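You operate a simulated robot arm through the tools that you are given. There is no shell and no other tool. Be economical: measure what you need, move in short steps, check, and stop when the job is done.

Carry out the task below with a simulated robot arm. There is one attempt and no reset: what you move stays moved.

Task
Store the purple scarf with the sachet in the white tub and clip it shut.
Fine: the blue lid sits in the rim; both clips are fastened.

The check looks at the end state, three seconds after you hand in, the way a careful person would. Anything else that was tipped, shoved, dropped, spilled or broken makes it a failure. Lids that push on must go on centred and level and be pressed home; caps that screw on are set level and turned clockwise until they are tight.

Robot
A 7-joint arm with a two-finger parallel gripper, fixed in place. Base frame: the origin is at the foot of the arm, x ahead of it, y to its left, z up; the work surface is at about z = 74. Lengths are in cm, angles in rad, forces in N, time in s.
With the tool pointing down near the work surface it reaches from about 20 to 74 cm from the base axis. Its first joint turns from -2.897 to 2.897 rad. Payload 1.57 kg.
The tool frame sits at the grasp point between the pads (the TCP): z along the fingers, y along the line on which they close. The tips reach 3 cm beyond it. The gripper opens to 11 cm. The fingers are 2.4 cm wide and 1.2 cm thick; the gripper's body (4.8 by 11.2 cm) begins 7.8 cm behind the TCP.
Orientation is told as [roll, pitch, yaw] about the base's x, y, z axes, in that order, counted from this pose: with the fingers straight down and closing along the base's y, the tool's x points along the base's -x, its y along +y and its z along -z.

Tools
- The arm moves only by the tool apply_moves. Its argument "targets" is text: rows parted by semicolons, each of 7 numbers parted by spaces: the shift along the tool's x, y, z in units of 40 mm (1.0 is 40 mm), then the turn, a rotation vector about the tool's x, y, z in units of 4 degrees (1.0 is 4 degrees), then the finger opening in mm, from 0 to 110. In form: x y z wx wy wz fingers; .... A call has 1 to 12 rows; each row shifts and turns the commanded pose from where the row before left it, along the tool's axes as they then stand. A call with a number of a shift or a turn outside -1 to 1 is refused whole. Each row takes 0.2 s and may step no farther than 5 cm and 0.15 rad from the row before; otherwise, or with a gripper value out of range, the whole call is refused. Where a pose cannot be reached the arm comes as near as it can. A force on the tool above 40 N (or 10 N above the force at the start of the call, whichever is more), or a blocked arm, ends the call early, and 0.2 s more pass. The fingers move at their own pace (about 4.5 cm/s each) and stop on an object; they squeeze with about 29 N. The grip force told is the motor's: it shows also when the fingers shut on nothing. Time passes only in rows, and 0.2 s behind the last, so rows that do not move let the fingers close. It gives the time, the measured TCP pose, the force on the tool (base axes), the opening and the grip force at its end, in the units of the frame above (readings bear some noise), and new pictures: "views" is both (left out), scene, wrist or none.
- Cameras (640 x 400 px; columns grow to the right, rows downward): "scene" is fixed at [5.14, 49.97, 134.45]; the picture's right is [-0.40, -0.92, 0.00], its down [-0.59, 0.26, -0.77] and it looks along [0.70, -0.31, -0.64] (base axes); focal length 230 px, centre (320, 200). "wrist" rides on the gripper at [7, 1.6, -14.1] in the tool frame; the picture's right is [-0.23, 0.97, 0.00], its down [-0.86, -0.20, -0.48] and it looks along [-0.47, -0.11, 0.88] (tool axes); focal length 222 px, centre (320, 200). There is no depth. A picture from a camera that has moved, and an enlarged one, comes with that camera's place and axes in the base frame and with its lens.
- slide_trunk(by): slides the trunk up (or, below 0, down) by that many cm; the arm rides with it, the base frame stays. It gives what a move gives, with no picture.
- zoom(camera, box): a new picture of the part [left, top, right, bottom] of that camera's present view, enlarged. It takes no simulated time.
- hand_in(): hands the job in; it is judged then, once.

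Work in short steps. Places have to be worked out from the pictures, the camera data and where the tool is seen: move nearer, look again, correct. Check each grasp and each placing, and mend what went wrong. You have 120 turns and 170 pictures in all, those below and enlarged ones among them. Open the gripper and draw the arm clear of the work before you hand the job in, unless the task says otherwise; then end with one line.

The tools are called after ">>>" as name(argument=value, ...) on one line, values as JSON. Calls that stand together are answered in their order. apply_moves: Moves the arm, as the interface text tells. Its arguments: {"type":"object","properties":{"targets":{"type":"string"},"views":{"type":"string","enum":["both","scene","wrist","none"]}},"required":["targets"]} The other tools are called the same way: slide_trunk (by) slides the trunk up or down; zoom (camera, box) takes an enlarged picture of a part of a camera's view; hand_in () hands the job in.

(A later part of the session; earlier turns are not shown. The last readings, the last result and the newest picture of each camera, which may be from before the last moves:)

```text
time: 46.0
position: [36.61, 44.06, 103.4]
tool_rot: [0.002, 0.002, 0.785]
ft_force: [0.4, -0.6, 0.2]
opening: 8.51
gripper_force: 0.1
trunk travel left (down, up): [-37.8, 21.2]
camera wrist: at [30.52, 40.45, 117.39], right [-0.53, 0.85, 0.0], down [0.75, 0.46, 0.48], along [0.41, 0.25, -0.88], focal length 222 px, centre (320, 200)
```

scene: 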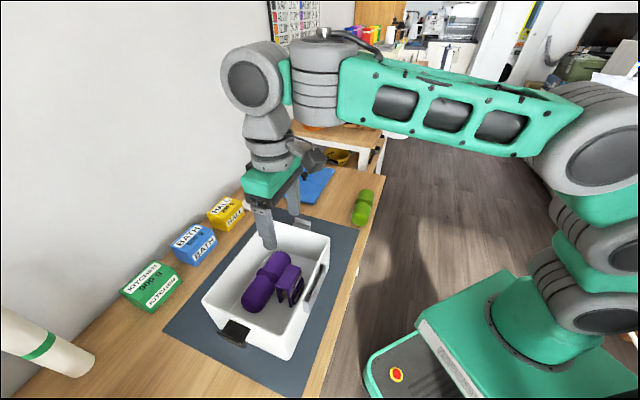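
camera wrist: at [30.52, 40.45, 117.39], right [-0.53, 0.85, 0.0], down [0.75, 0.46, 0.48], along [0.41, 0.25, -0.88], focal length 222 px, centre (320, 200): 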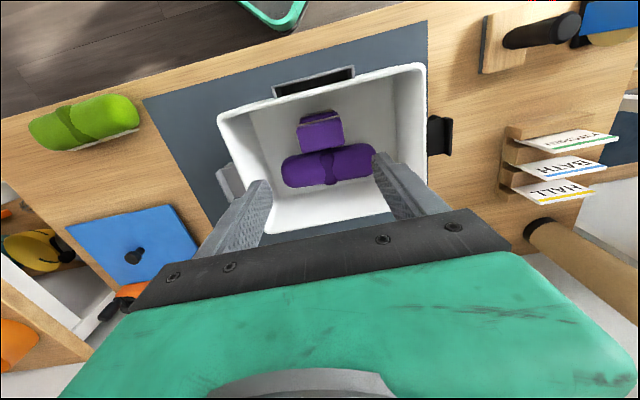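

Both purple items are in the tub. Next the lid: knob at about (84.8,22.4), r≈87, beyond vertical-tool reach, so I'll go in with the gripper tilted ~40° outward. First move over, turn to yaw ≈17° and tilt.

>>> apply_moves(targets="-0.02 -0.5 0 0 0 0 85;-0.02 -0.92 0 0 0 0 85;-0.02 -0.92 0 0 0 0 85;-0.02 -0.92 0 0 0 0 85;-0.02 -0.92 0 0 0 0 85;-0.02 -0.92 0 0 0 0 85;-0.02 -0.92 0 0 0 0 85;-0.02 -0.92 0 0 0 0 85;-0.02 -0.92 0 0 0 0 85;-0.02 -0.9 0 0 0 0 85", views="none")

>>> apply_moves(targets="0 0 0 0 0 1 85;0 0 0 0 0 1 85;0 0 0 0 0 1 85;0 0 0 0 0 1 85;0 0 0 0 0 1 85;0 0 0 0 0 1 85;0 0 0 0 0 1 85;0 0 0 0 -1 0 70;0 0 0 0 -1 0 70;0 0 0 0 -1 0 70;0 0 0 0 -1 0 70;0 0 0 0 -1 0 70", views="none")

>>> apply_moves(targets="0 0 0 0 -1 0 70;0 0 0 0 -1 0 70;0 0 0 0 -1 0 70;0 0 0 0 -1 0 70;0 0 0 0 -1 0 70;0 0 0 0 0 0 70", views="both")

```text
time: 48.2
position: [61.97, 19.76, 103.24]
tool_rot: [0.0, 0.0, 0.785]
ft_force: [-0.2, -0.8, -0.7]
opening: 8.52
gripper_force: 0.0
trunk travel left (down, up): [-37.8, 21.2]
```

```text
time: 50.8
position: [62.3, 20.04, 103.68]
tool_rot: [-0.001, -0.298, 0.297]
ft_force: [0.8, 0.1, 0.9]
opening: 7.0
gripper_force: 0.0
out of reach, approached as far as the arm can: row 10
trunk travel left (down, up): [-37.8, 21.2]
```

```text
time: 52.2
position: [68.23, 22.56, 109.26]
tool_rot: [-0.003, -0.582, 0.298]
ft_force: [-0.2, -0.3, 0.0]
opening: 7.01
gripper_force: 0.1
out of reach, approached as far as the arm can: row 1, 2, 3, 4, 5
trunk travel left (down, up): [-37.8, 21.2]
camera wrist: at [54.72, 20.19, 117.14], right [-0.1, 0.99, 0.12], down [0.49, -0.06, 0.87], along [0.87, 0.15, -0.48], focal length 222 px, centre (320, 200)
```

scene: 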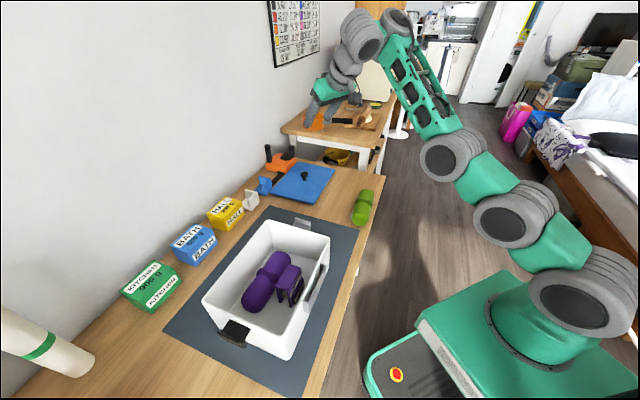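
wrist: 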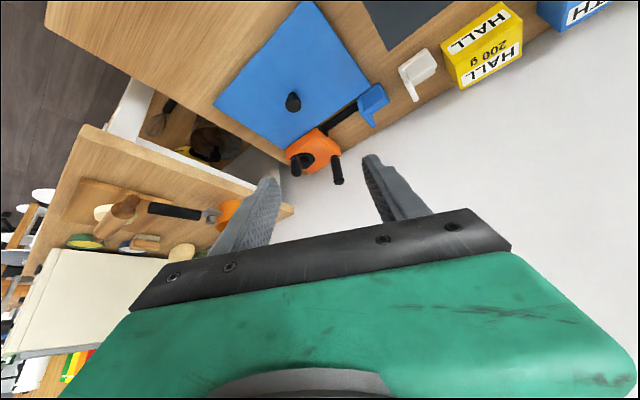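

Tilt reached 33°. The arm is limited near in, so move outward toward the knob while staying high, then check.

>>> apply_moves(targets="-0.46 -0.315 0.6 0 0 0 70;-0.46 -0.315 0.6 0 0 0 70;-0.46 -0.315 0.6 0 0 0 70;-0.46 -0.315 0.6 0 0 0 70;0 0 0 0 0 0 70", views="none")

```text
time: 53.4
position: [79.29, 20.93, 105.6]
tool_rot: [-0.002, -0.591, 0.297]
ft_force: [0.3, 0.6, 0.2]
opening: 7.0
gripper_force: 0.0
out of reach, approached as far as the arm can: row 4
trunk travel left (down, up): [-37.8, 21.2]
```

Now go down 10 cm with the arm.

>>> apply_moves(targets="0.46 0 0.7 0 0 0 70;0.46 0 0.7 0 0 0 70;0.46 0 0.7 0 0 0 70;0 0 0 0 0 0 70", views="both")

```text
time: 54.4
position: [81.1, 21.29, 96.17]
tool_rot: [-0.002, -0.588, 0.298]
ft_force: [0.0, -0.2, -0.3]
opening: 7.0
gripper_force: 0.2
out of reach, approached as far as the arm can: row 2, 3
trunk travel left (down, up): [-37.8, 21.2]
camera wrist: at [67.47, 18.99, 104.04], right [-0.1, 0.99, 0.12], down [0.48, -0.06, 0.87], along [0.87, 0.15, -0.47], focal length 222 px, centre (320, 200)
```

scene: 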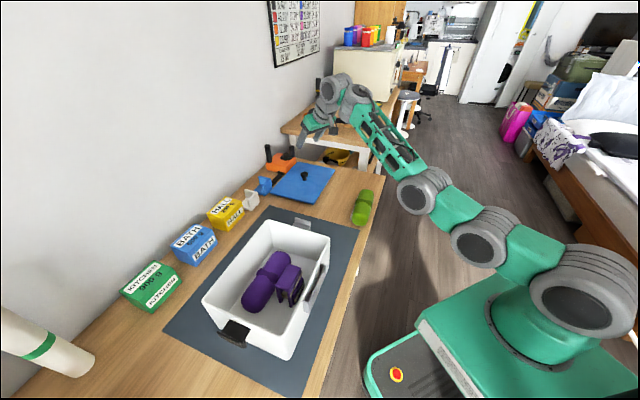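
wrist: 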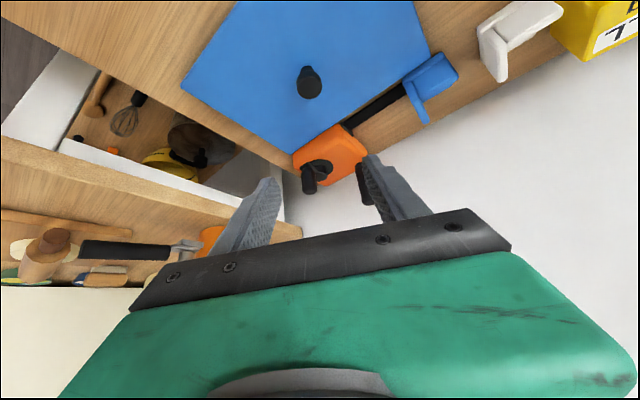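

Knob confirmed at about (84.9,22.6), cap centre z≈78.5. Continue straight down 10 cm to a pre-grasp point behind it.

>>> apply_moves(targets="0.52 0 0.65 0 0 0 70;0.52 0 0.65 0 0 0 70;0.52 0 0.65 0 0 0 70;0 0 0 0 0 0 70", views="both")

```text
time: 55.4
position: [83.04, 21.82, 86.9]
tool_rot: [-0.002, -0.591, 0.298]
ft_force: [-0.5, -0.9, 0.0]
opening: 7.02
gripper_force: 0.0
out of reach, approached as far as the arm can: row 1, 2, 3
trunk travel left (down, up): [-37.8, 21.2]
camera wrist: at [69.57, 19.45, 94.6], right [-0.1, 0.99, 0.12], down [0.48, -0.06, 0.87], along [0.87, 0.15, -0.47], focal length 222 px, centre (320, 200)
```

scene: 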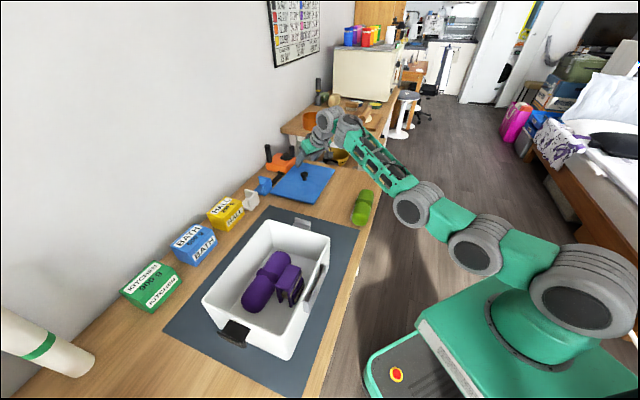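
wrist: 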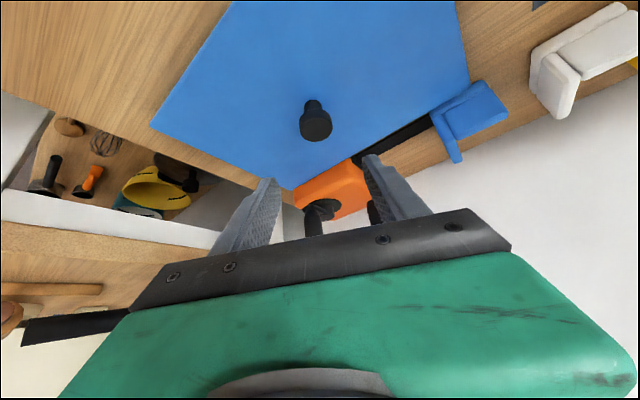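

Fingers already straddle the knob line (0.2 cm off sideways). I'll descend vertically with the trunk to keep the arm shape.

>>> slide_trunk(by=-5.5)

>>> apply_moves(targets="0 0.04 0 0 0 0 70", views="both")

```text
time: 56.4
position: [83.06, 21.72, 81.43]
tool_rot: [-0.002, -0.591, 0.298]
ft_force: [-0.7, -0.6, 1.2]
opening: 6.99
gripper_force: 0.2
trunk travel left (down, up): [-32.3, 26.7]
```

```text
time: 56.8
position: [83.05, 21.9, 81.61]
tool_rot: [-0.001, -0.589, 0.3]
ft_force: [1.1, 0.5, 0.1]
opening: 6.99
gripper_force: 0.1
trunk travel left (down, up): [-32.3, 26.7]
camera wrist: at [69.5, 19.59, 89.21], right [-0.1, 0.99, 0.12], down [0.48, -0.06, 0.87], along [0.87, 0.15, -0.47], focal length 222 px, centre (320, 200)
```

scene: 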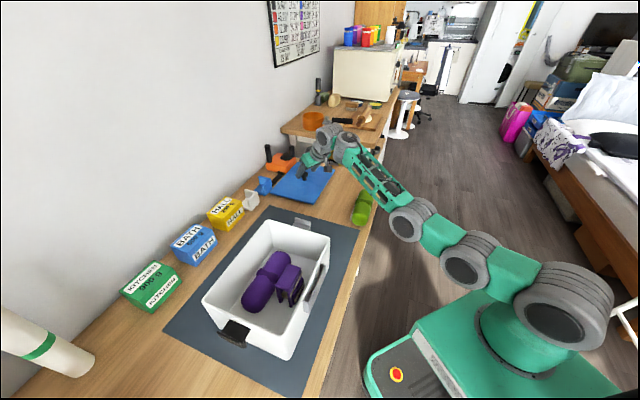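
wrist: 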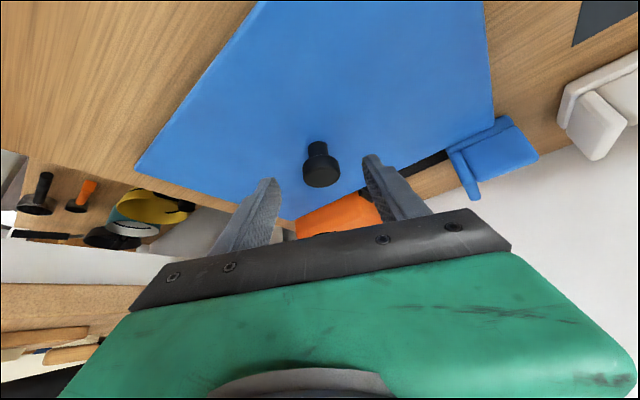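

Knob base now reads (84.5,22.5). Slide down 2.2 and push 1.1 cm outward so the pads surround the cap.

>>> slide_trunk(by=-2.2)

>>> apply_moves(targets="-0.12 0.03 0.08 0 0 0 70;-0.12 0 0.08 0 0 0 70;0 0 0 0 0 0 70", views="wrist")

```text
time: 57.5
position: [83.0, 22.03, 79.19]
tool_rot: [0.0, -0.591, 0.299]
ft_force: [-0.2, 0.4, 0.6]
opening: 6.99
gripper_force: 0.1
trunk travel left (down, up): [-30.1, 28.9]
```

```text
time: 58.2
position: [84.26, 22.36, 79.22]
tool_rot: [-0.002, -0.588, 0.298]
ft_force: [0.4, -0.7, 0.2]
opening: 6.99
gripper_force: 0.2
trunk travel left (down, up): [-30.1, 28.9]
camera wrist: at [70.6, 20.02, 86.96], right [-0.1, 0.99, 0.12], down [0.48, -0.06, 0.87], along [0.87, 0.15, -0.47], focal length 222 px, centre (320, 200)
```

wrist: 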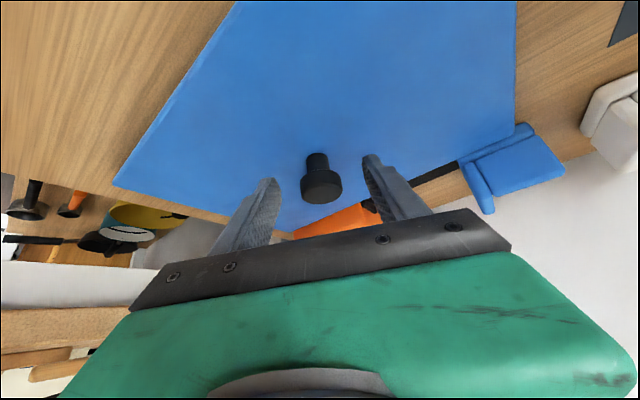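

Cap sits between the pads. Close gently in one call.

>>> apply_moves(targets="0 0 0 0 0 0 40;0 0 0 0 0 0 20;0 0 0 0 0 0 15;0 0 0 0 0 0 15;0 0 0 0 0 0 15", views="wrist")

```text
time: 59.5
position: [84.05, 22.3, 79.19]
tool_rot: [-0.002, -0.59, 0.298]
ft_force: [0.3, 1.4, -0.3]
opening: 3.07
gripper_force: 29.1
trunk travel left (down, up): [-30.1, 28.9]
camera wrist: at [70.59, 20.03, 86.97], right [-0.1, 0.99, 0.12], down [0.48, -0.06, 0.87], along [0.87, 0.15, -0.47], focal length 222 px, centre (320, 200)
```

wrist: 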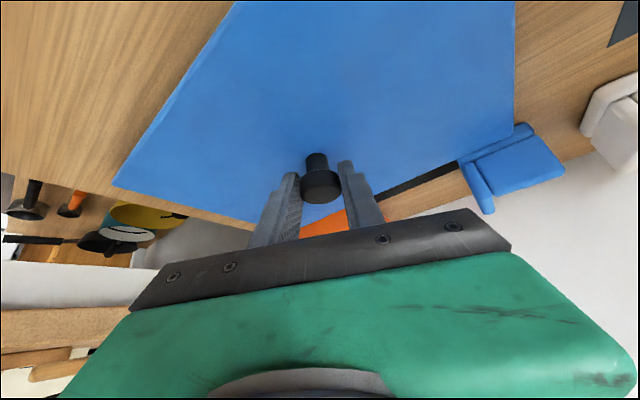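

Cap gripped at 3.1 cm. Lift 4 cm with the trunk and check the lid stays level.

>>> slide_trunk(by=4)

>>> apply_moves(targets="0 0 0 0 0 0 15", views="both")

```text
time: 60.3
position: [84.15, 22.3, 83.1]
tool_rot: [-0.002, -0.589, 0.297]
ft_force: [0.0, -0.4, -2.5]
opening: 3.09
gripper_force: 29.3
trunk travel left (down, up): [-34.1, 24.9]
```

```text
time: 60.7
position: [84.09, 22.36, 83.13]
tool_rot: [-0.003, -0.588, 0.299]
ft_force: [-0.4, -0.7, -2.9]
opening: 3.11
gripper_force: 28.4
trunk travel left (down, up): [-34.1, 24.9]
camera wrist: at [70.61, 20.02, 90.91], right [-0.1, 0.99, 0.12], down [0.48, -0.06, 0.87], along [0.87, 0.15, -0.47], focal length 222 px, centre (320, 200)
```

scene: 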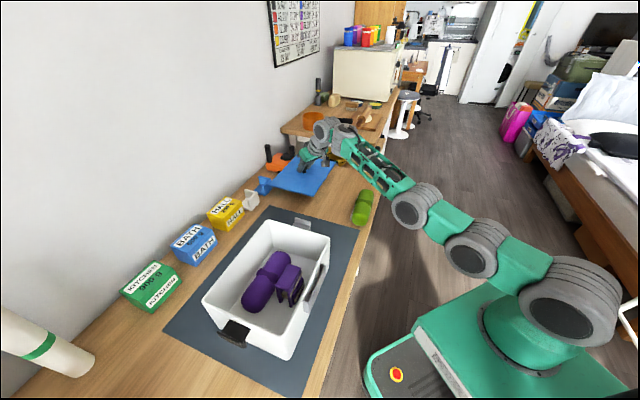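
wrist: 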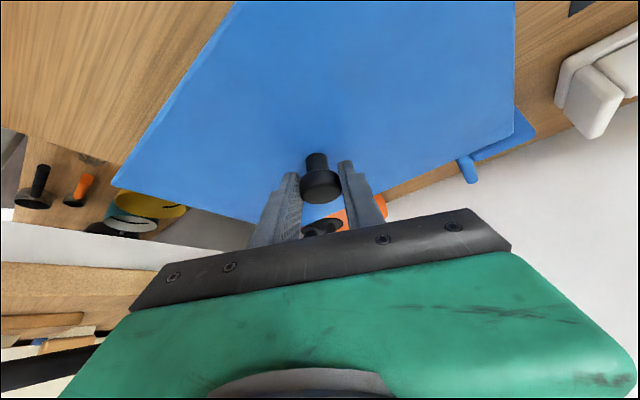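

The lid is level and lifted. Tilted grip can't be used close in at this height, so I'll back the lid off toward nearer free table (around (69,20)), set it down there and regrip vertically. First retreat along the tool axis.

>>> apply_moves(targets="0 0 -0.5 0 0 0 15;0 0.05 -0.85 0 0 0 15;0 0.1 -0.85 0 0 0 15;0 0.1 -0.85 0 0 0 15;0 0.1 -0.85 0 0 0 15;0 0.1 -0.85 0 0 0 15;0 0.1 -0.85 0 0 0 15;0 0.07 -0.85 0 0 0 15;0 0 -0.5 0 0 0 15;0 0 0 0 0 0 15", views="both")

```text
time: 62.9
position: [72.27, 21.27, 107.47]
tool_rot: [-0.003, -0.589, 0.299]
ft_force: [-0.3, -0.3, -1.3]
opening: 3.12
gripper_force: 29.1
out of reach, approached as far as the arm can: row 2, 3, 4, 5
trunk travel left (down, up): [-34.1, 24.9]
camera wrist: at [58.77, 18.96, 115.2], right [-0.1, 0.99, 0.12], down [0.48, -0.06, 0.87], along [0.87, 0.15, -0.47], focal length 222 px, centre (320, 200)
```

scene: 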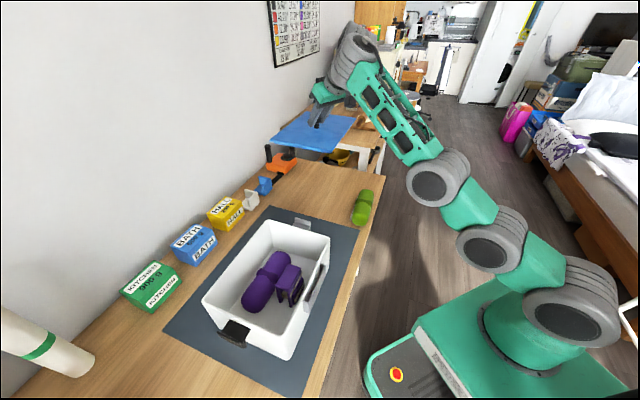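
wrist: 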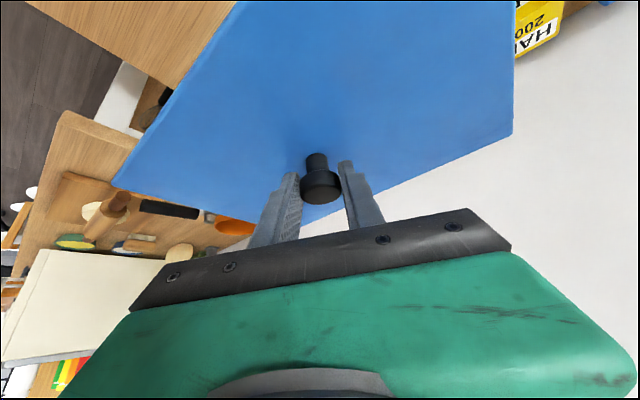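

That worked with no limit at the end; being higher relative to the shoulder helps. I'll try carrying the lid straight over the tub at larger height, so that the trunk alone can lower it vertically onto the rim.

>>> apply_moves(targets="-0.5 0 -0.8 0 0 0 15;-0.55 0 -0.83 0 0 0 15;-0.55 0 -0.83 0 0 0 15;0.4 0.7 -0.27 0 0 0 15;0.5 0.85 -0.33 0 0 0 15;0.5 0.85 -0.33 0 0 0 15;0.5 0.85 -0.33 0 0 0 15;0 0 0 0 0 0 15", views="scene")

```text
time: 64.7
position: [56.82, 31.08, 115.11]
tool_rot: [-0.001, -0.591, 0.296]
ft_force: [-0.5, 0.6, -0.6]
opening: 3.09
gripper_force: 29.1
out of reach, approached as far as the arm can: row 2, 3
trunk travel left (down, up): [-34.1, 24.9]
```

scene: 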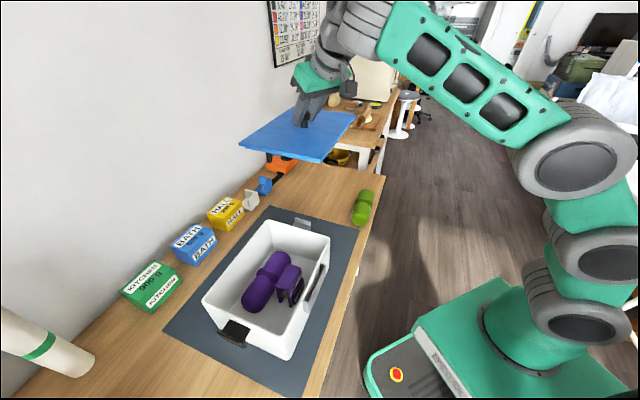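

Good, no limits. Continue to above the tub.

>>> apply_moves(targets="0.425 0.847 -0.28 0 0 0 15;0.425 0.847 -0.28 0 0 0 15;0.425 0.847 -0.28 0 0 0 15;0.425 0.847 -0.28 0 0 0 15;0.425 0.847 -0.28 0 0 0 15;0.425 0.847 -0.28 0 0 0 15;0 0 0 0 0 0 15", views="both")

```text
time: 66.3
position: [39.05, 44.69, 112.04]
tool_rot: [-0.003, -0.59, 0.298]
ft_force: [0.4, 0.7, -1.8]
opening: 3.11
gripper_force: 29.1
out of reach, approached as far as the arm can: row 3, 4, 5, 6
trunk travel left (down, up): [-34.1, 24.9]
camera wrist: at [25.54, 42.29, 119.79], right [-0.1, 0.99, 0.12], down [0.48, -0.06, 0.87], along [0.87, 0.15, -0.47], focal length 222 px, centre (320, 200)
```

scene: 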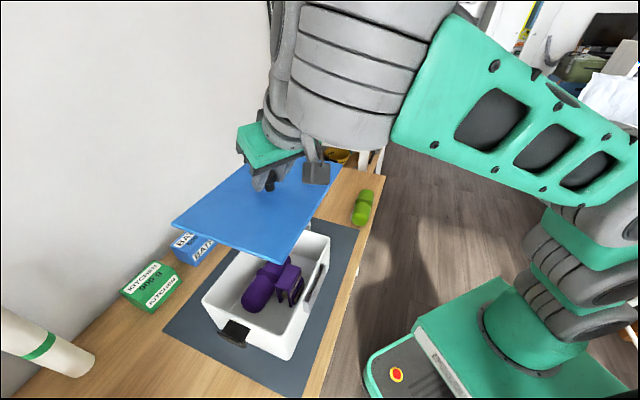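
wrist: 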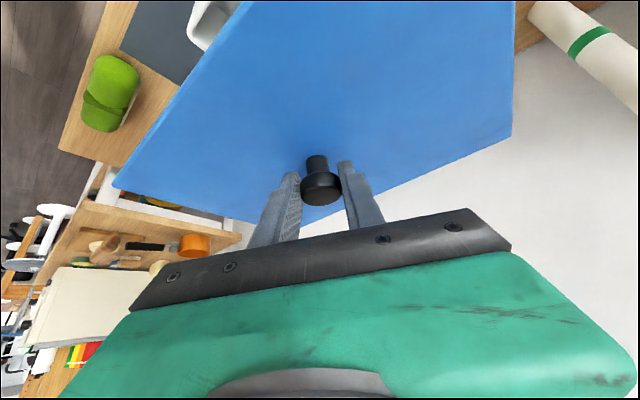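

Need about 2 cm more toward +y; try it.

>>> apply_moves(targets="-0.03 0.27 0.02 0 0 0 15;-0.03 0.27 0.02 0 0 0 15;0 0 0 0 0 0 15", views="none")

```text
time: 67.1
position: [38.67, 46.17, 111.25]
tool_rot: [-0.003, -0.589, 0.299]
ft_force: [0.7, -0.6, -2.5]
opening: 3.1
gripper_force: 29.2
out of reach, approached as far as the arm can: row 1, 2
trunk travel left (down, up): [-34.1, 24.9]
```

Nearly there. Lower with the trunk to just above the rim and compare lid and tub outlines.

>>> slide_trunk(by=-13)

>>> apply_moves(targets="0 0.08 0 0 0 0 15;0 0.07 0 0 0 0 15;0 0 0 0 0 0 15", views="both")

>>> zoom(camera="scene", box=[170, 170, 370, 370])

```text
time: 68.7
position: [38.6, 46.21, 98.21]
tool_rot: [-0.002, -0.59, 0.299]
ft_force: [-0.1, -0.4, -1.9]
opening: 3.12
gripper_force: 28.9
trunk travel left (down, up): [-21.1, 37.9]
```

```text
time: 69.5
position: [38.5, 46.61, 98.07]
tool_rot: [-0.001, -0.592, 0.299]
ft_force: [0.4, -0.2, -1.8]
opening: 3.11
gripper_force: 29.2
out of reach, approached as far as the arm can: row 2
trunk travel left (down, up): [-21.1, 37.9]
camera wrist: at [24.89, 44.29, 105.76], right [-0.1, 0.99, 0.13], down [0.48, -0.06, 0.87], along [0.87, 0.15, -0.47], focal length 222 px, centre (320, 200)
```

scene: 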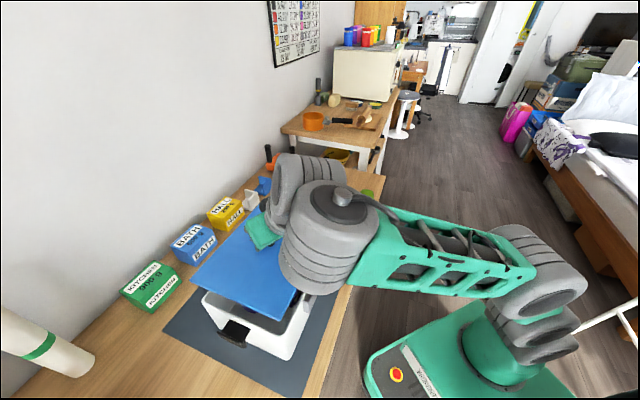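
wrist: 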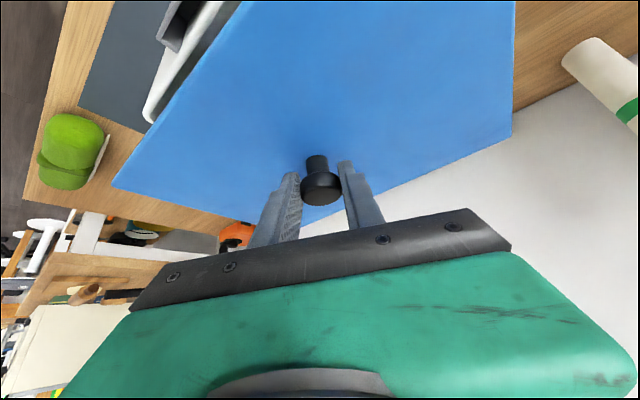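

```text
2.00 times, centred on (270, 270) of scene
camera zoom: at [5.14, 49.97, 134.45], right [-0.4, -0.92, 0.0], down [-0.59, 0.26, -0.77], along [0.7, -0.31, -0.64], focal length 461 px, centre (420, 60)
```

zoom: 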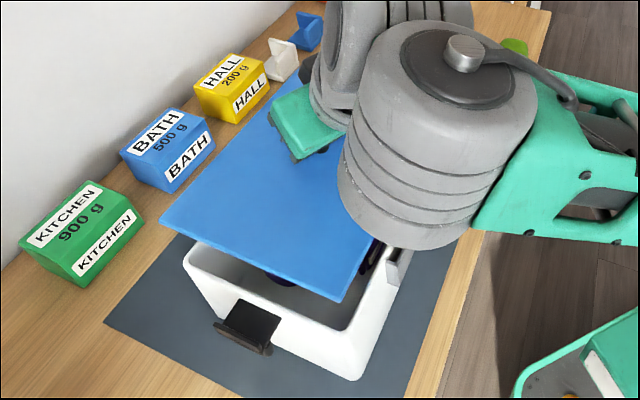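

Near corners of lid and tub match within ~0.3 cm from the scene view. Check the far corner in the wrist view enlarged.

>>> zoom(camera="wrist", box=[80, 0, 280, 220])

```text
1.82 times, centred on (180, 110) of wrist
camera zoom: at [24.89, 44.29, 105.76], right [-0.1, 0.99, 0.13], down [0.48, -0.06, 0.87], along [0.87, 0.15, -0.47], focal length 404 px, centre (574, 364)
```

zoom: 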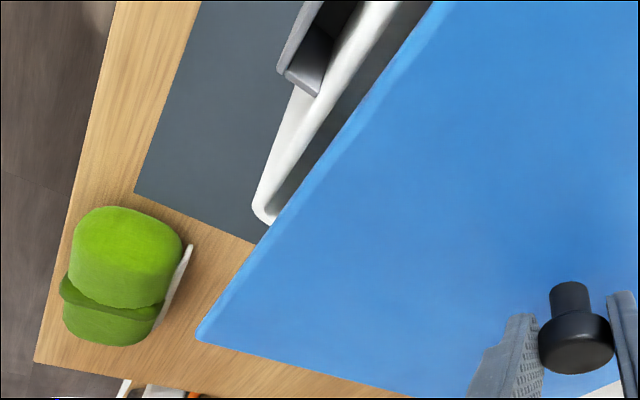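

Estimates put the lid within ~0.3 cm. Lower 4.5 cm more, nudge +y slightly and look again closely.

>>> slide_trunk(by=-4.5)

>>> apply_moves(targets="-0.02 0.07 0.01 0 0 0 15;0 0 0 0 0 0 15", views="wrist")

>>> zoom(camera="scene", box=[170, 220, 350, 370])

```text
time: 70.3
position: [38.51, 46.72, 93.52]
tool_rot: [-0.001, -0.591, 0.299]
ft_force: [-0.2, 0.0, -2.0]
opening: 3.11
gripper_force: 29.0
trunk travel left (down, up): [-16.6, 42.4]
```

```text
time: 70.9
position: [38.35, 46.78, 93.35]
tool_rot: [0.001, -0.59, 0.298]
ft_force: [-0.5, -0.2, -1.3]
opening: 3.12
gripper_force: 28.5
trunk travel left (down, up): [-16.6, 42.4]
camera wrist: at [24.89, 44.47, 101.14], right [-0.11, 0.99, 0.13], down [0.48, -0.06, 0.87], along [0.87, 0.15, -0.47], focal length 222 px, centre (320, 200)
```

wrist: 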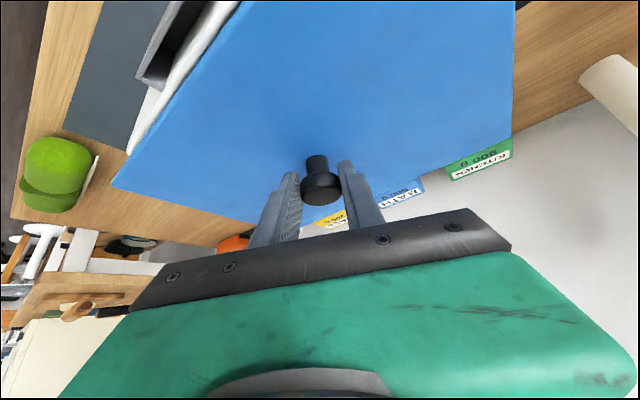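

```text
2.67 times, centred on (260, 295) of scene
camera zoom: at [5.14, 49.97, 134.45], right [-0.4, -0.92, 0.0], down [-0.59, 0.26, -0.77], along [0.7, -0.31, -0.64], focal length 614 px, centre (480, -53)
```

zoom: 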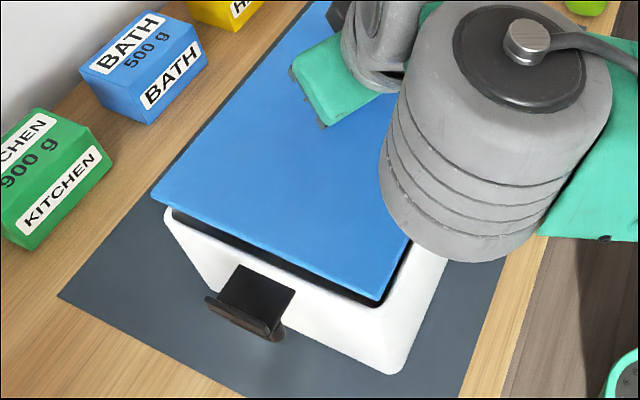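

Lid outline now agrees with the tub within ~0.2 cm. Lower gently by trunk in small steps while watching the force.

>>> slide_trunk(by=-1.2)

>>> apply_moves(targets="0 0 0 0 0 0 15", views="none")

>>> zoom(camera="scene", box=[170, 220, 350, 370])

```text
time: 71.5
position: [38.43, 46.87, 92.11]
tool_rot: [-0.001, -0.59, 0.298]
ft_force: [0.0, 0.6, -2.1]
opening: 3.09
gripper_force: 29.1
trunk travel left (down, up): [-15.4, 43.6]
```

```text
time: 71.9
position: [38.4, 46.84, 92.08]
tool_rot: [-0.001, -0.591, 0.298]
ft_force: [0.0, 0.1, -2.0]
opening: 3.1
gripper_force: 29.1
trunk travel left (down, up): [-15.4, 43.6]
```

```text
2.67 times, centred on (260, 295) of scene
camera zoom: at [5.14, 49.97, 134.45], right [-0.4, -0.92, 0.0], down [-0.59, 0.26, -0.77], along [0.7, -0.31, -0.64], focal length 614 px, centre (480, -53)
```

zoom: 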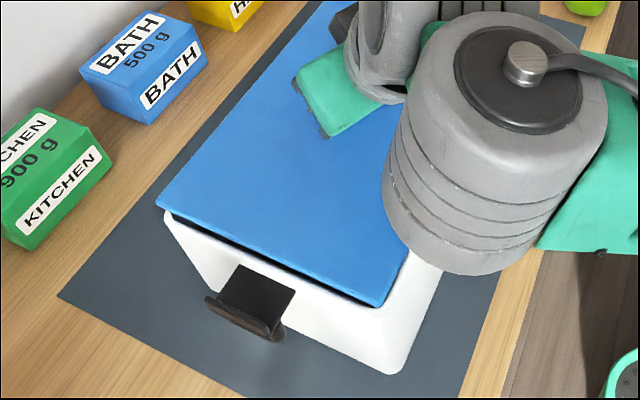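

Still no contact. Another 0.6 cm.

>>> slide_trunk(by=-0.6)

>>> apply_moves(targets="0 0 0 0 0 0 15", views="none")

>>> zoom(camera="scene", box=[180, 230, 330, 330])

```text
time: 72.5
position: [38.37, 46.86, 91.57]
tool_rot: [0.003, -0.593, 0.298]
ft_force: [-1.8, 2.6, 7.5]
opening: 3.11
gripper_force: 29.4
trunk travel left (down, up): [-14.8, 44.2]
```

```text
time: 72.9
position: [38.27, 46.84, 91.66]
tool_rot: [0.0, -0.592, 0.298]
ft_force: [-1.7, 4.9, 10.9]
opening: 3.13
gripper_force: 29.5
trunk travel left (down, up): [-14.8, 44.2]
```

```text
4.00 times, centred on (255, 280) of scene
camera zoom: at [5.14, 49.97, 134.45], right [-0.4, -0.92, 0.0], down [-0.59, 0.26, -0.77], along [0.7, -0.31, -0.64], focal length 921 px, centre (580, -120)
```

zoom: 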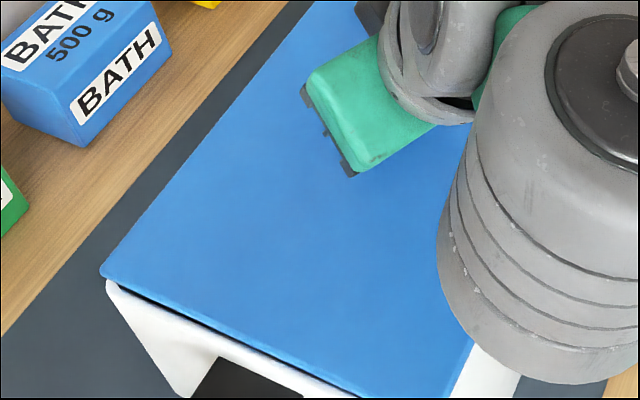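

Contact (~11 N). The lid lies on the rim. Release the knob and back off along the tool axis to inspect.

>>> apply_moves(targets="0 0 0 0 0 0 40;0 0 0 0 0 0 60;0 0 0 0 0 0 60;0 0 -0.5 0 0 0 60;0 0 -0.9 0 0 0 60;0 0 -0.9 0 0 0 60;0 0 0 0 0 0 60", views="both")

```text
time: 74.5
position: [36.42, 45.26, 92.72]
tool_rot: [0.0, -0.59, 0.3]
ft_force: [-0.1, -0.2, -0.5]
opening: 6.02
gripper_force: 0.0
out of reach, approached as far as the arm can: row 4, 5, 6
trunk travel left (down, up): [-14.8, 44.2]
camera wrist: at [22.86, 42.85, 100.5], right [-0.11, 0.99, 0.13], down [0.48, -0.06, 0.87], along [0.87, 0.15, -0.47], focal length 222 px, centre (320, 200)
```

scene: 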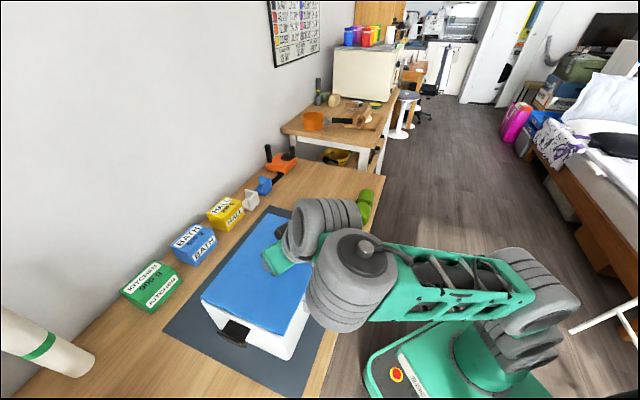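
wrist: 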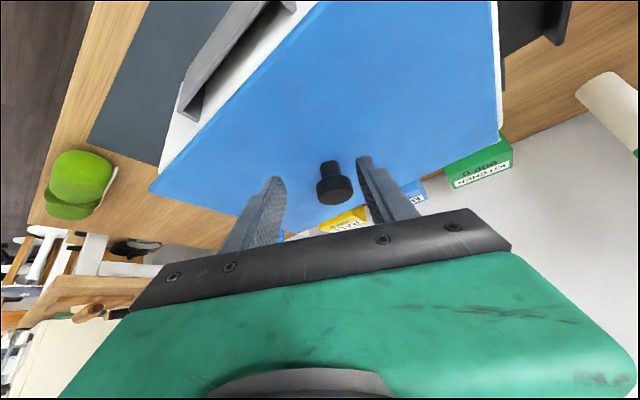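

The arm's at its limit; knob is free between the fingers. Lift out vertically with the trunk.

>>> slide_trunk(by=25)

>>> apply_moves(targets="0 0 0 0 0 0 60", views="both")

>>> zoom(camera="scene", box=[180, 200, 350, 370])

```text
time: 77.1
position: [36.49, 45.27, 117.71]
tool_rot: [0.001, -0.592, 0.298]
ft_force: [0.4, 0.8, 0.0]
opening: 6.0
gripper_force: 0.1
trunk travel left (down, up): [-39.8, 19.2]
```

```text
time: 77.5
position: [36.35, 45.22, 117.81]
tool_rot: [-0.001, -0.591, 0.298]
ft_force: [0.3, 0.2, -0.6]
opening: 6.01
gripper_force: 0.1
trunk travel left (down, up): [-39.8, 19.2]
camera wrist: at [22.86, 42.86, 125.5], right [-0.11, 0.99, 0.13], down [0.48, -0.06, 0.87], along [0.87, 0.15, -0.47], focal length 222 px, centre (320, 200)
```

scene: 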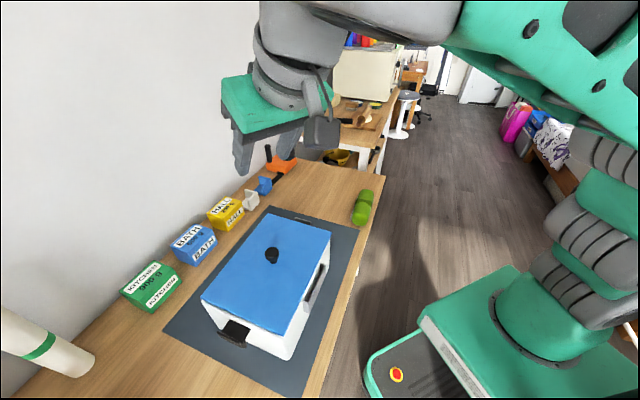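
wrist: 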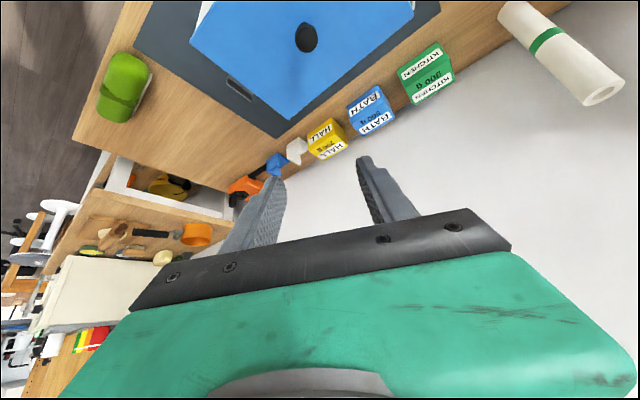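

```text
2.35 times, centred on (265, 285) of scene
camera zoom: at [5.14, 49.97, 134.45], right [-0.4, -0.92, 0.0], down [-0.59, 0.26, -0.77], along [0.7, -0.31, -0.64], focal length 542 px, centre (449, 0)
```

zoom: 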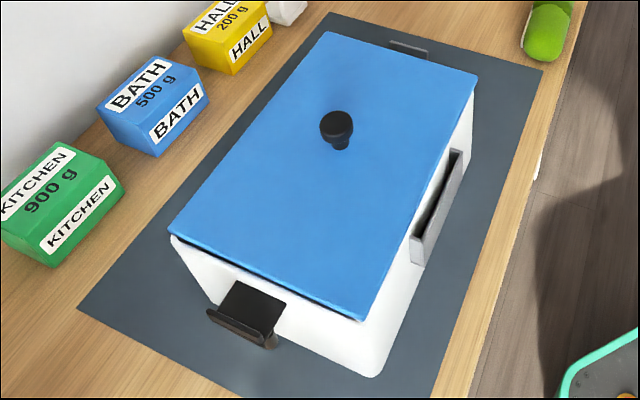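

The lid is on but its near end shows a slight gap, so it needs centring check and pressing. I untilt the gripper, turn back to yaw 45°, and look from above.

>>> apply_moves(targets="0 0 0 0 1 0 60;0 0 0 0 1 0 60;0 0 0 0 1 0 60;0 0 0 0 1 0 60;0 0 0 0 1 0 60;0 0 0 0 1 0 60;0 0 0 0 1 0 60;0 0 0 0 1 0 60;0 0 0 0 0.46 0 60;0 0 0 0 0 -1 60;0 0 0 0 0 -1 60;0 0 0 0 0 -1 60", views="none")

>>> apply_moves(targets="0 0 0 0 0 -1 60;0 0 0 0 0 -1 60;0 0 0 0 0 -1 60;0 0 0 0 0 -1 60;0 0 0 0 0 0 60", views="wrist")

```text
time: 80.1
position: [34.52, 39.49, 108.93]
tool_rot: [-0.028, -0.137, 0.511]
ft_force: [0.4, 0.5, 0.8]
opening: 6.02
gripper_force: 0.1
out of reach, approached as far as the arm can: row 1, 2, 3, 4, 5, 6, 7, 8, 9
trunk travel left (down, up): [-39.8, 19.2]
```

```text
time: 81.3
position: [34.52, 39.45, 109.03]
tool_rot: [-0.067, -0.123, 0.792]
ft_force: [0.9, 0.1, 0.3]
opening: 6.0
gripper_force: 0.0
trunk travel left (down, up): [-39.8, 19.2]
camera wrist: at [26.66, 35.2, 121.95], right [-0.53, 0.85, -0.04], down [0.67, 0.44, 0.59], along [0.52, 0.29, -0.8], focal length 222 px, centre (320, 200)
```

wrist: 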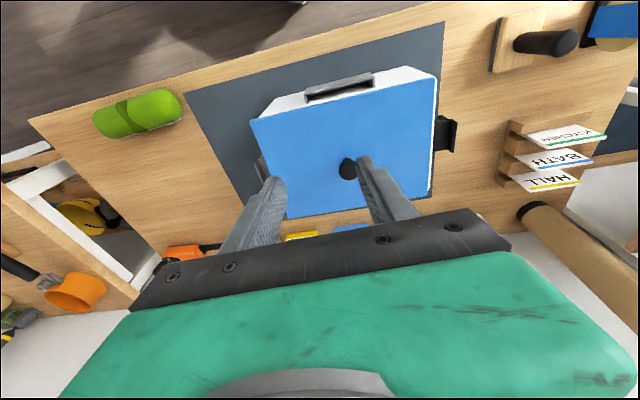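

Fix the residual tilt and shift over the lid.

>>> apply_moves(targets="0 0 0 -0.48 0.88 0 60;0 0 0 -0.48 0.88 0 60;-0.45 0.15 0.25 0 0 0 60;-0.45 0.15 0.25 0 0 0 60;-0.3 0.15 0.25 0 0 0 60;0 0 0 0 0 0 60", views="wrist")

>>> zoom(camera="wrist", box=[190, 50, 470, 250])

```text
time: 82.7
position: [35.51, 43.85, 105.22]
tool_rot: [0.003, -0.001, 0.789]
ft_force: [1.2, -1.2, -0.1]
opening: 6.0
gripper_force: 0.0
out of reach, approached as far as the arm can: row 1, 2
trunk travel left (down, up): [-39.8, 19.2]
camera wrist: at [29.55, 40.22, 119.28], right [-0.53, 0.85, 0.0], down [0.75, 0.46, 0.48], along [0.41, 0.25, -0.88], focal length 222 px, centre (320, 200)
```

wrist: 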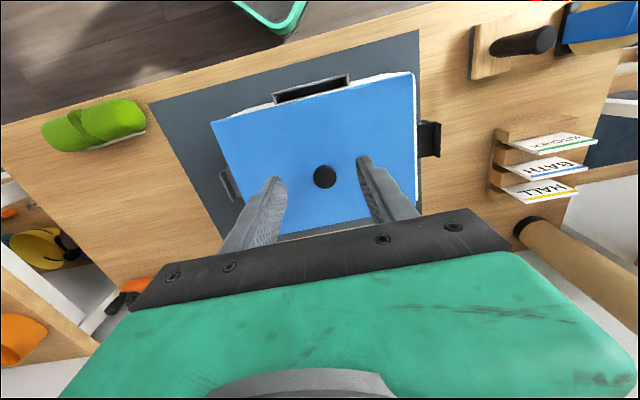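

```text
2.00 times, centred on (330, 150) of wrist
camera zoom: at [29.55, 40.22, 119.28], right [-0.53, 0.85, 0.0], down [0.75, 0.46, 0.48], along [0.41, 0.25, -0.88], focal length 444 px, centre (300, 300)
```

zoom: 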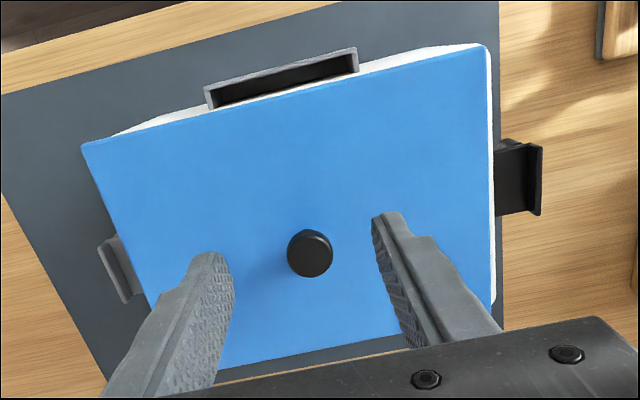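

The lid sits about 0.5–0.8 cm too far toward the far (grey-clip) end: the white rim shows at the near end. I'll regrip the knob vertically (pads closing along the long axis) and re-seat it. Knob at about (39.05,46.8).

>>> apply_moves(targets="-0.6 -0.05 0 0 0 0 70;-0.55 -0.05 0 0 0 0 70;0 0 0.75 0 0 0 70;0 0 0.75 0 0 0 70;0 0 0.75 0 0 0 70;0 0 0 0 0 0 70", views="wrist")

```text
time: 84.1
position: [39.07, 46.98, 96.23]
tool_rot: [0.001, -0.003, 0.788]
ft_force: [0.2, -0.6, -0.3]
opening: 6.99
gripper_force: 0.1
trunk travel left (down, up): [-39.8, 19.2]
camera wrist: at [33.03, 43.41, 110.24], right [-0.53, 0.85, 0.0], down [0.74, 0.46, 0.48], along [0.41, 0.26, -0.88], focal length 222 px, centre (320, 200)
```

wrist: 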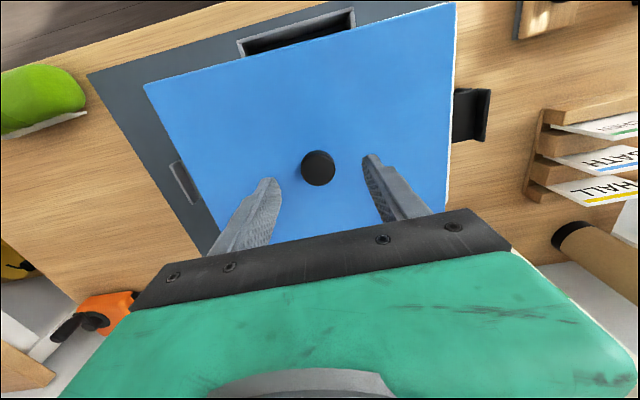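

Knob is centred beneath. Lower to z≈91.5 and grip.

>>> apply_moves(targets="0 0 0.6 0 0 0 60;0 0 0.57 0 0 0 50;0 0 0 0 0 0 20;0 0 0 0 0 0 15;0 0 0 0 0 0 15;0 0 0 0 0 0 15", views="wrist")

>>> zoom(camera="scene", box=[180, 200, 350, 370])

```text
time: 85.5
position: [39.04, 46.98, 91.52]
tool_rot: [0.003, -0.002, 0.786]
ft_force: [-0.1, -1.1, 0.6]
opening: 3.15
gripper_force: 29.3
trunk travel left (down, up): [-39.8, 19.2]
camera wrist: at [32.99, 43.28, 105.5], right [-0.53, 0.85, 0.0], down [0.75, 0.46, 0.48], along [0.41, 0.26, -0.88], focal length 222 px, centre (320, 200)
```

wrist: 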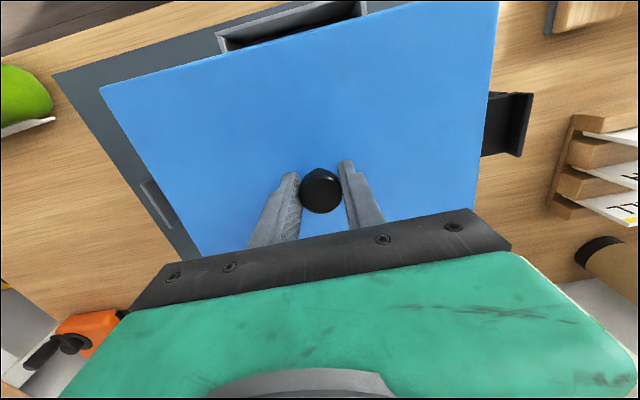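

```text
2.35 times, centred on (265, 285) of scene
camera zoom: at [5.14, 49.97, 134.45], right [-0.4, -0.92, 0.0], down [-0.59, 0.26, -0.77], along [0.7, -0.31, -0.64], focal length 542 px, centre (449, 0)
```

zoom: 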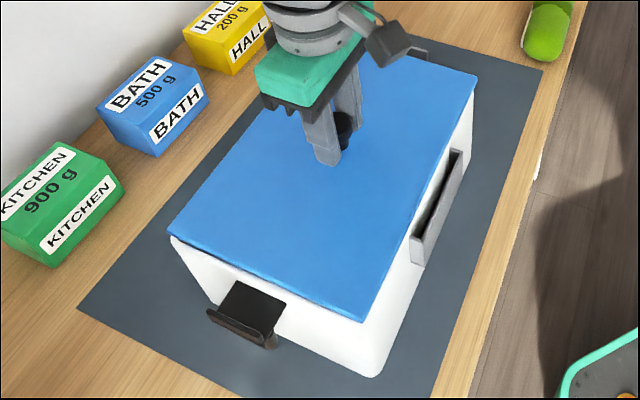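

With the vertical grip the lid sits flatter. I lift it 1 cm, shift 0.6 cm toward the near end, and look at the alignment before lowering.

>>> apply_moves(targets="0 0 -0.25 0 0 0 15;0 0.14 0 0 0 0 15;0 0 0 0 0 0 15", views="none")

>>> zoom(camera="scene", box=[190, 200, 350, 370])

>>> zoom(camera="wrist", box=[60, 0, 540, 260])

```text
time: 86.3
position: [38.79, 47.34, 92.5]
tool_rot: [0.003, -0.001, 0.787]
ft_force: [-0.1, 0.6, -1.6]
opening: 3.14
gripper_force: 28.6
trunk travel left (down, up): [-39.8, 19.2]
```

```text
2.35 times, centred on (270, 285) of scene
camera zoom: at [5.14, 49.97, 134.45], right [-0.4, -0.92, 0.0], down [-0.59, 0.26, -0.77], along [0.7, -0.31, -0.64], focal length 542 px, centre (438, 0)
```

zoom: 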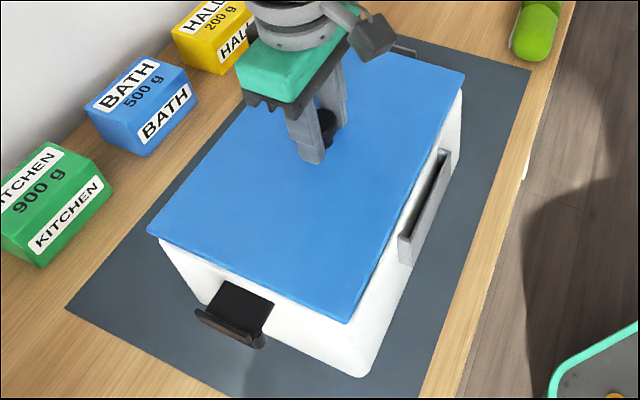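

```text
1.33 times, centred on (300, 130) of wrist
camera zoom: at [32.65, 43.63, 106.52], right [-0.53, 0.85, 0.0], down [0.75, 0.46, 0.48], along [0.41, 0.25, -0.88], focal length 296 px, centre (347, 293)
```

zoom: 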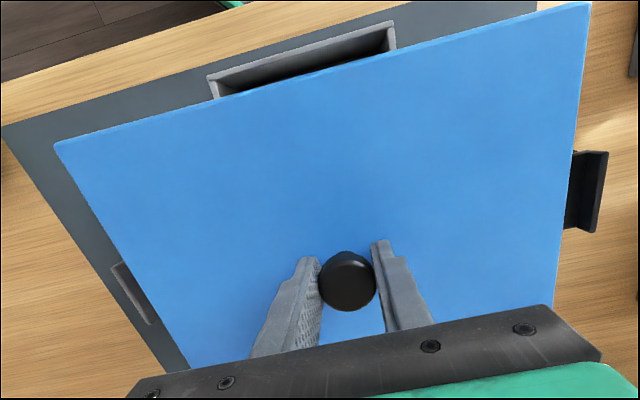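

Near end now overhangs evenly (~0.5 cm vs 0.35 expected). Lower again and feel the contact.

>>> apply_moves(targets="0 0 0.13 0 0 0 15;0 0 0.12 0 0 0 15;0 0 0 0 0 0 15", views="none")

>>> apply_moves(targets="0 0 0.05 0 0 0 15;0 0 0 0 0 0 15", views="none")

```text
time: 87.1
position: [38.73, 47.57, 91.46]
tool_rot: [0.002, -0.002, 0.786]
ft_force: [0.2, -0.4, -1.2]
opening: 3.12
gripper_force: 28.8
trunk travel left (down, up): [-39.8, 19.2]
```

```text
time: 87.7
position: [38.75, 47.46, 91.34]
tool_rot: [0.002, -0.002, 0.787]
ft_force: [0.0, -0.2, -2.1]
opening: 3.12
gripper_force: 29.2
trunk travel left (down, up): [-39.8, 19.2]
```

Still hanging free, now lower than before — promising. Continue in small steps.

>>> apply_moves(targets="0 0 0.08 0 0 0 15;0 0 0 0 0 0 15", views="none")

>>> apply_moves(targets="0 0 0.08 0 0 0 15;0 0 0 0 0 0 15", views="none")

>>> zoom(camera="scene", box=[190, 200, 350, 370])

```text
time: 88.3
position: [38.76, 47.33, 91.11]
tool_rot: [0.003, -0.003, 0.788]
ft_force: [0.8, -1.2, 0.8]
opening: 3.1
gripper_force: 28.6
trunk travel left (down, up): [-39.8, 19.2]
```

```text
time: 88.9
position: [38.78, 47.29, 91.07]
tool_rot: [0.003, -0.009, 0.787]
ft_force: [2.1, 0.2, 19.5]
opening: 3.11
gripper_force: 29.1
trunk travel left (down, up): [-39.8, 19.2]
```

```text
2.35 times, centred on (270, 285) of scene
camera zoom: at [5.14, 49.97, 134.45], right [-0.4, -0.92, 0.0], down [-0.59, 0.26, -0.77], along [0.7, -0.31, -0.64], focal length 542 px, centre (438, 0)
```

zoom: 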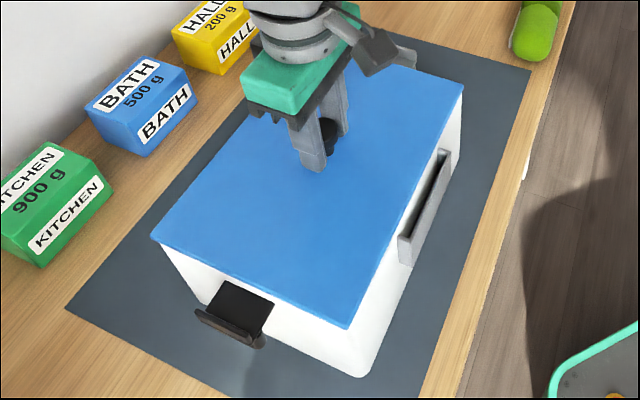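

Firm 20 N contact with no side load, gap closed. Release, rise, and inspect from above.

>>> apply_moves(targets="0 0 -0.03 0 0 0 40;0 0 0 0 0 0 60;0 0 0 0 0 0 60;0 0 -0.8 0 0 0 60;0 0 -0.8 0 0 0 60;0 0 -0.8 0 0 0 60;0.4 0 -0.8 0 0 0 60;0 0 0 0 0 0 60", views="both")

>>> zoom(camera="wrist", box=[160, 30, 480, 250])

>>> zoom(camera="scene", box=[190, 200, 350, 370])

```text
time: 90.7
position: [37.69, 45.95, 103.59]
tool_rot: [0.0, -0.001, 0.788]
ft_force: [0.6, 0.3, -0.3]
opening: 6.04
gripper_force: 0.0
trunk travel left (down, up): [-39.8, 19.2]
camera wrist: at [31.65, 42.29, 117.68], right [-0.53, 0.85, 0.0], down [0.74, 0.46, 0.48], along [0.41, 0.25, -0.88], focal length 222 px, centre (320, 200)
```

scene: 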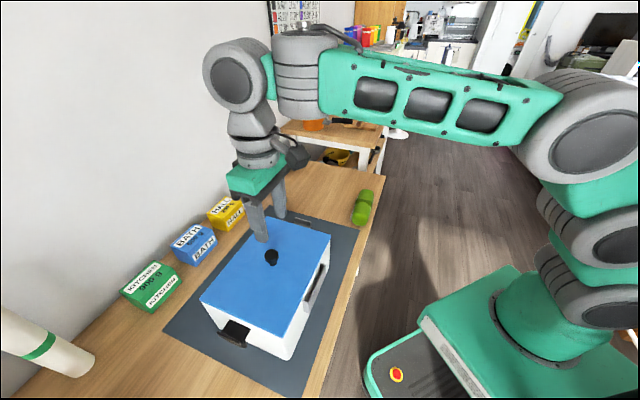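
wrist: 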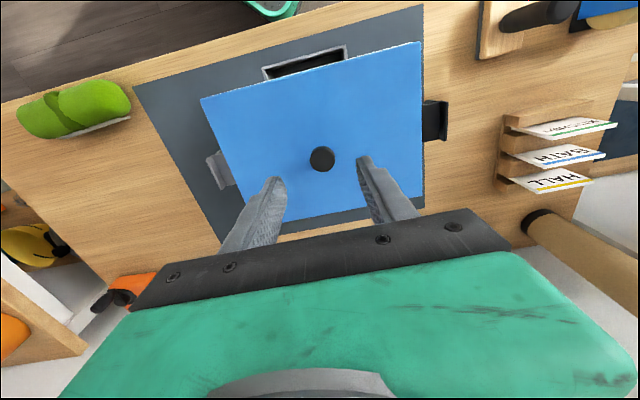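

```text
1.82 times, centred on (320, 140) of wrist
camera zoom: at [31.65, 42.29, 117.68], right [-0.53, 0.85, 0.0], down [0.74, 0.46, 0.48], along [0.41, 0.25, -0.88], focal length 404 px, centre (320, 309)
```

zoom: 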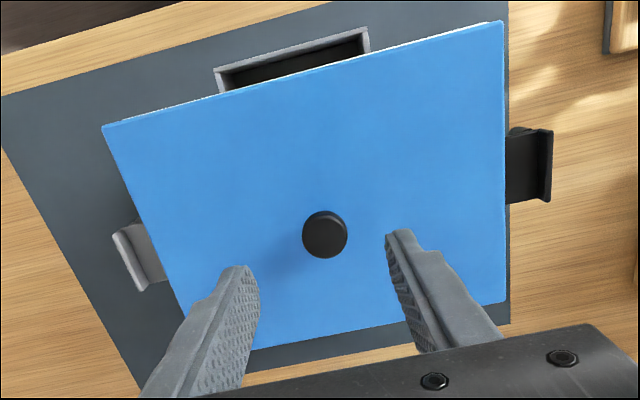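

```text
2.35 times, centred on (270, 285) of scene
camera zoom: at [5.14, 49.97, 134.45], right [-0.4, -0.92, 0.0], down [-0.59, 0.26, -0.77], along [0.7, -0.31, -0.64], focal length 542 px, centre (438, 0)
```

zoom: 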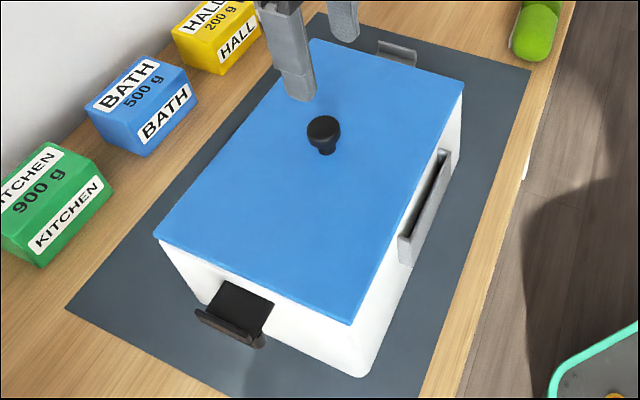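

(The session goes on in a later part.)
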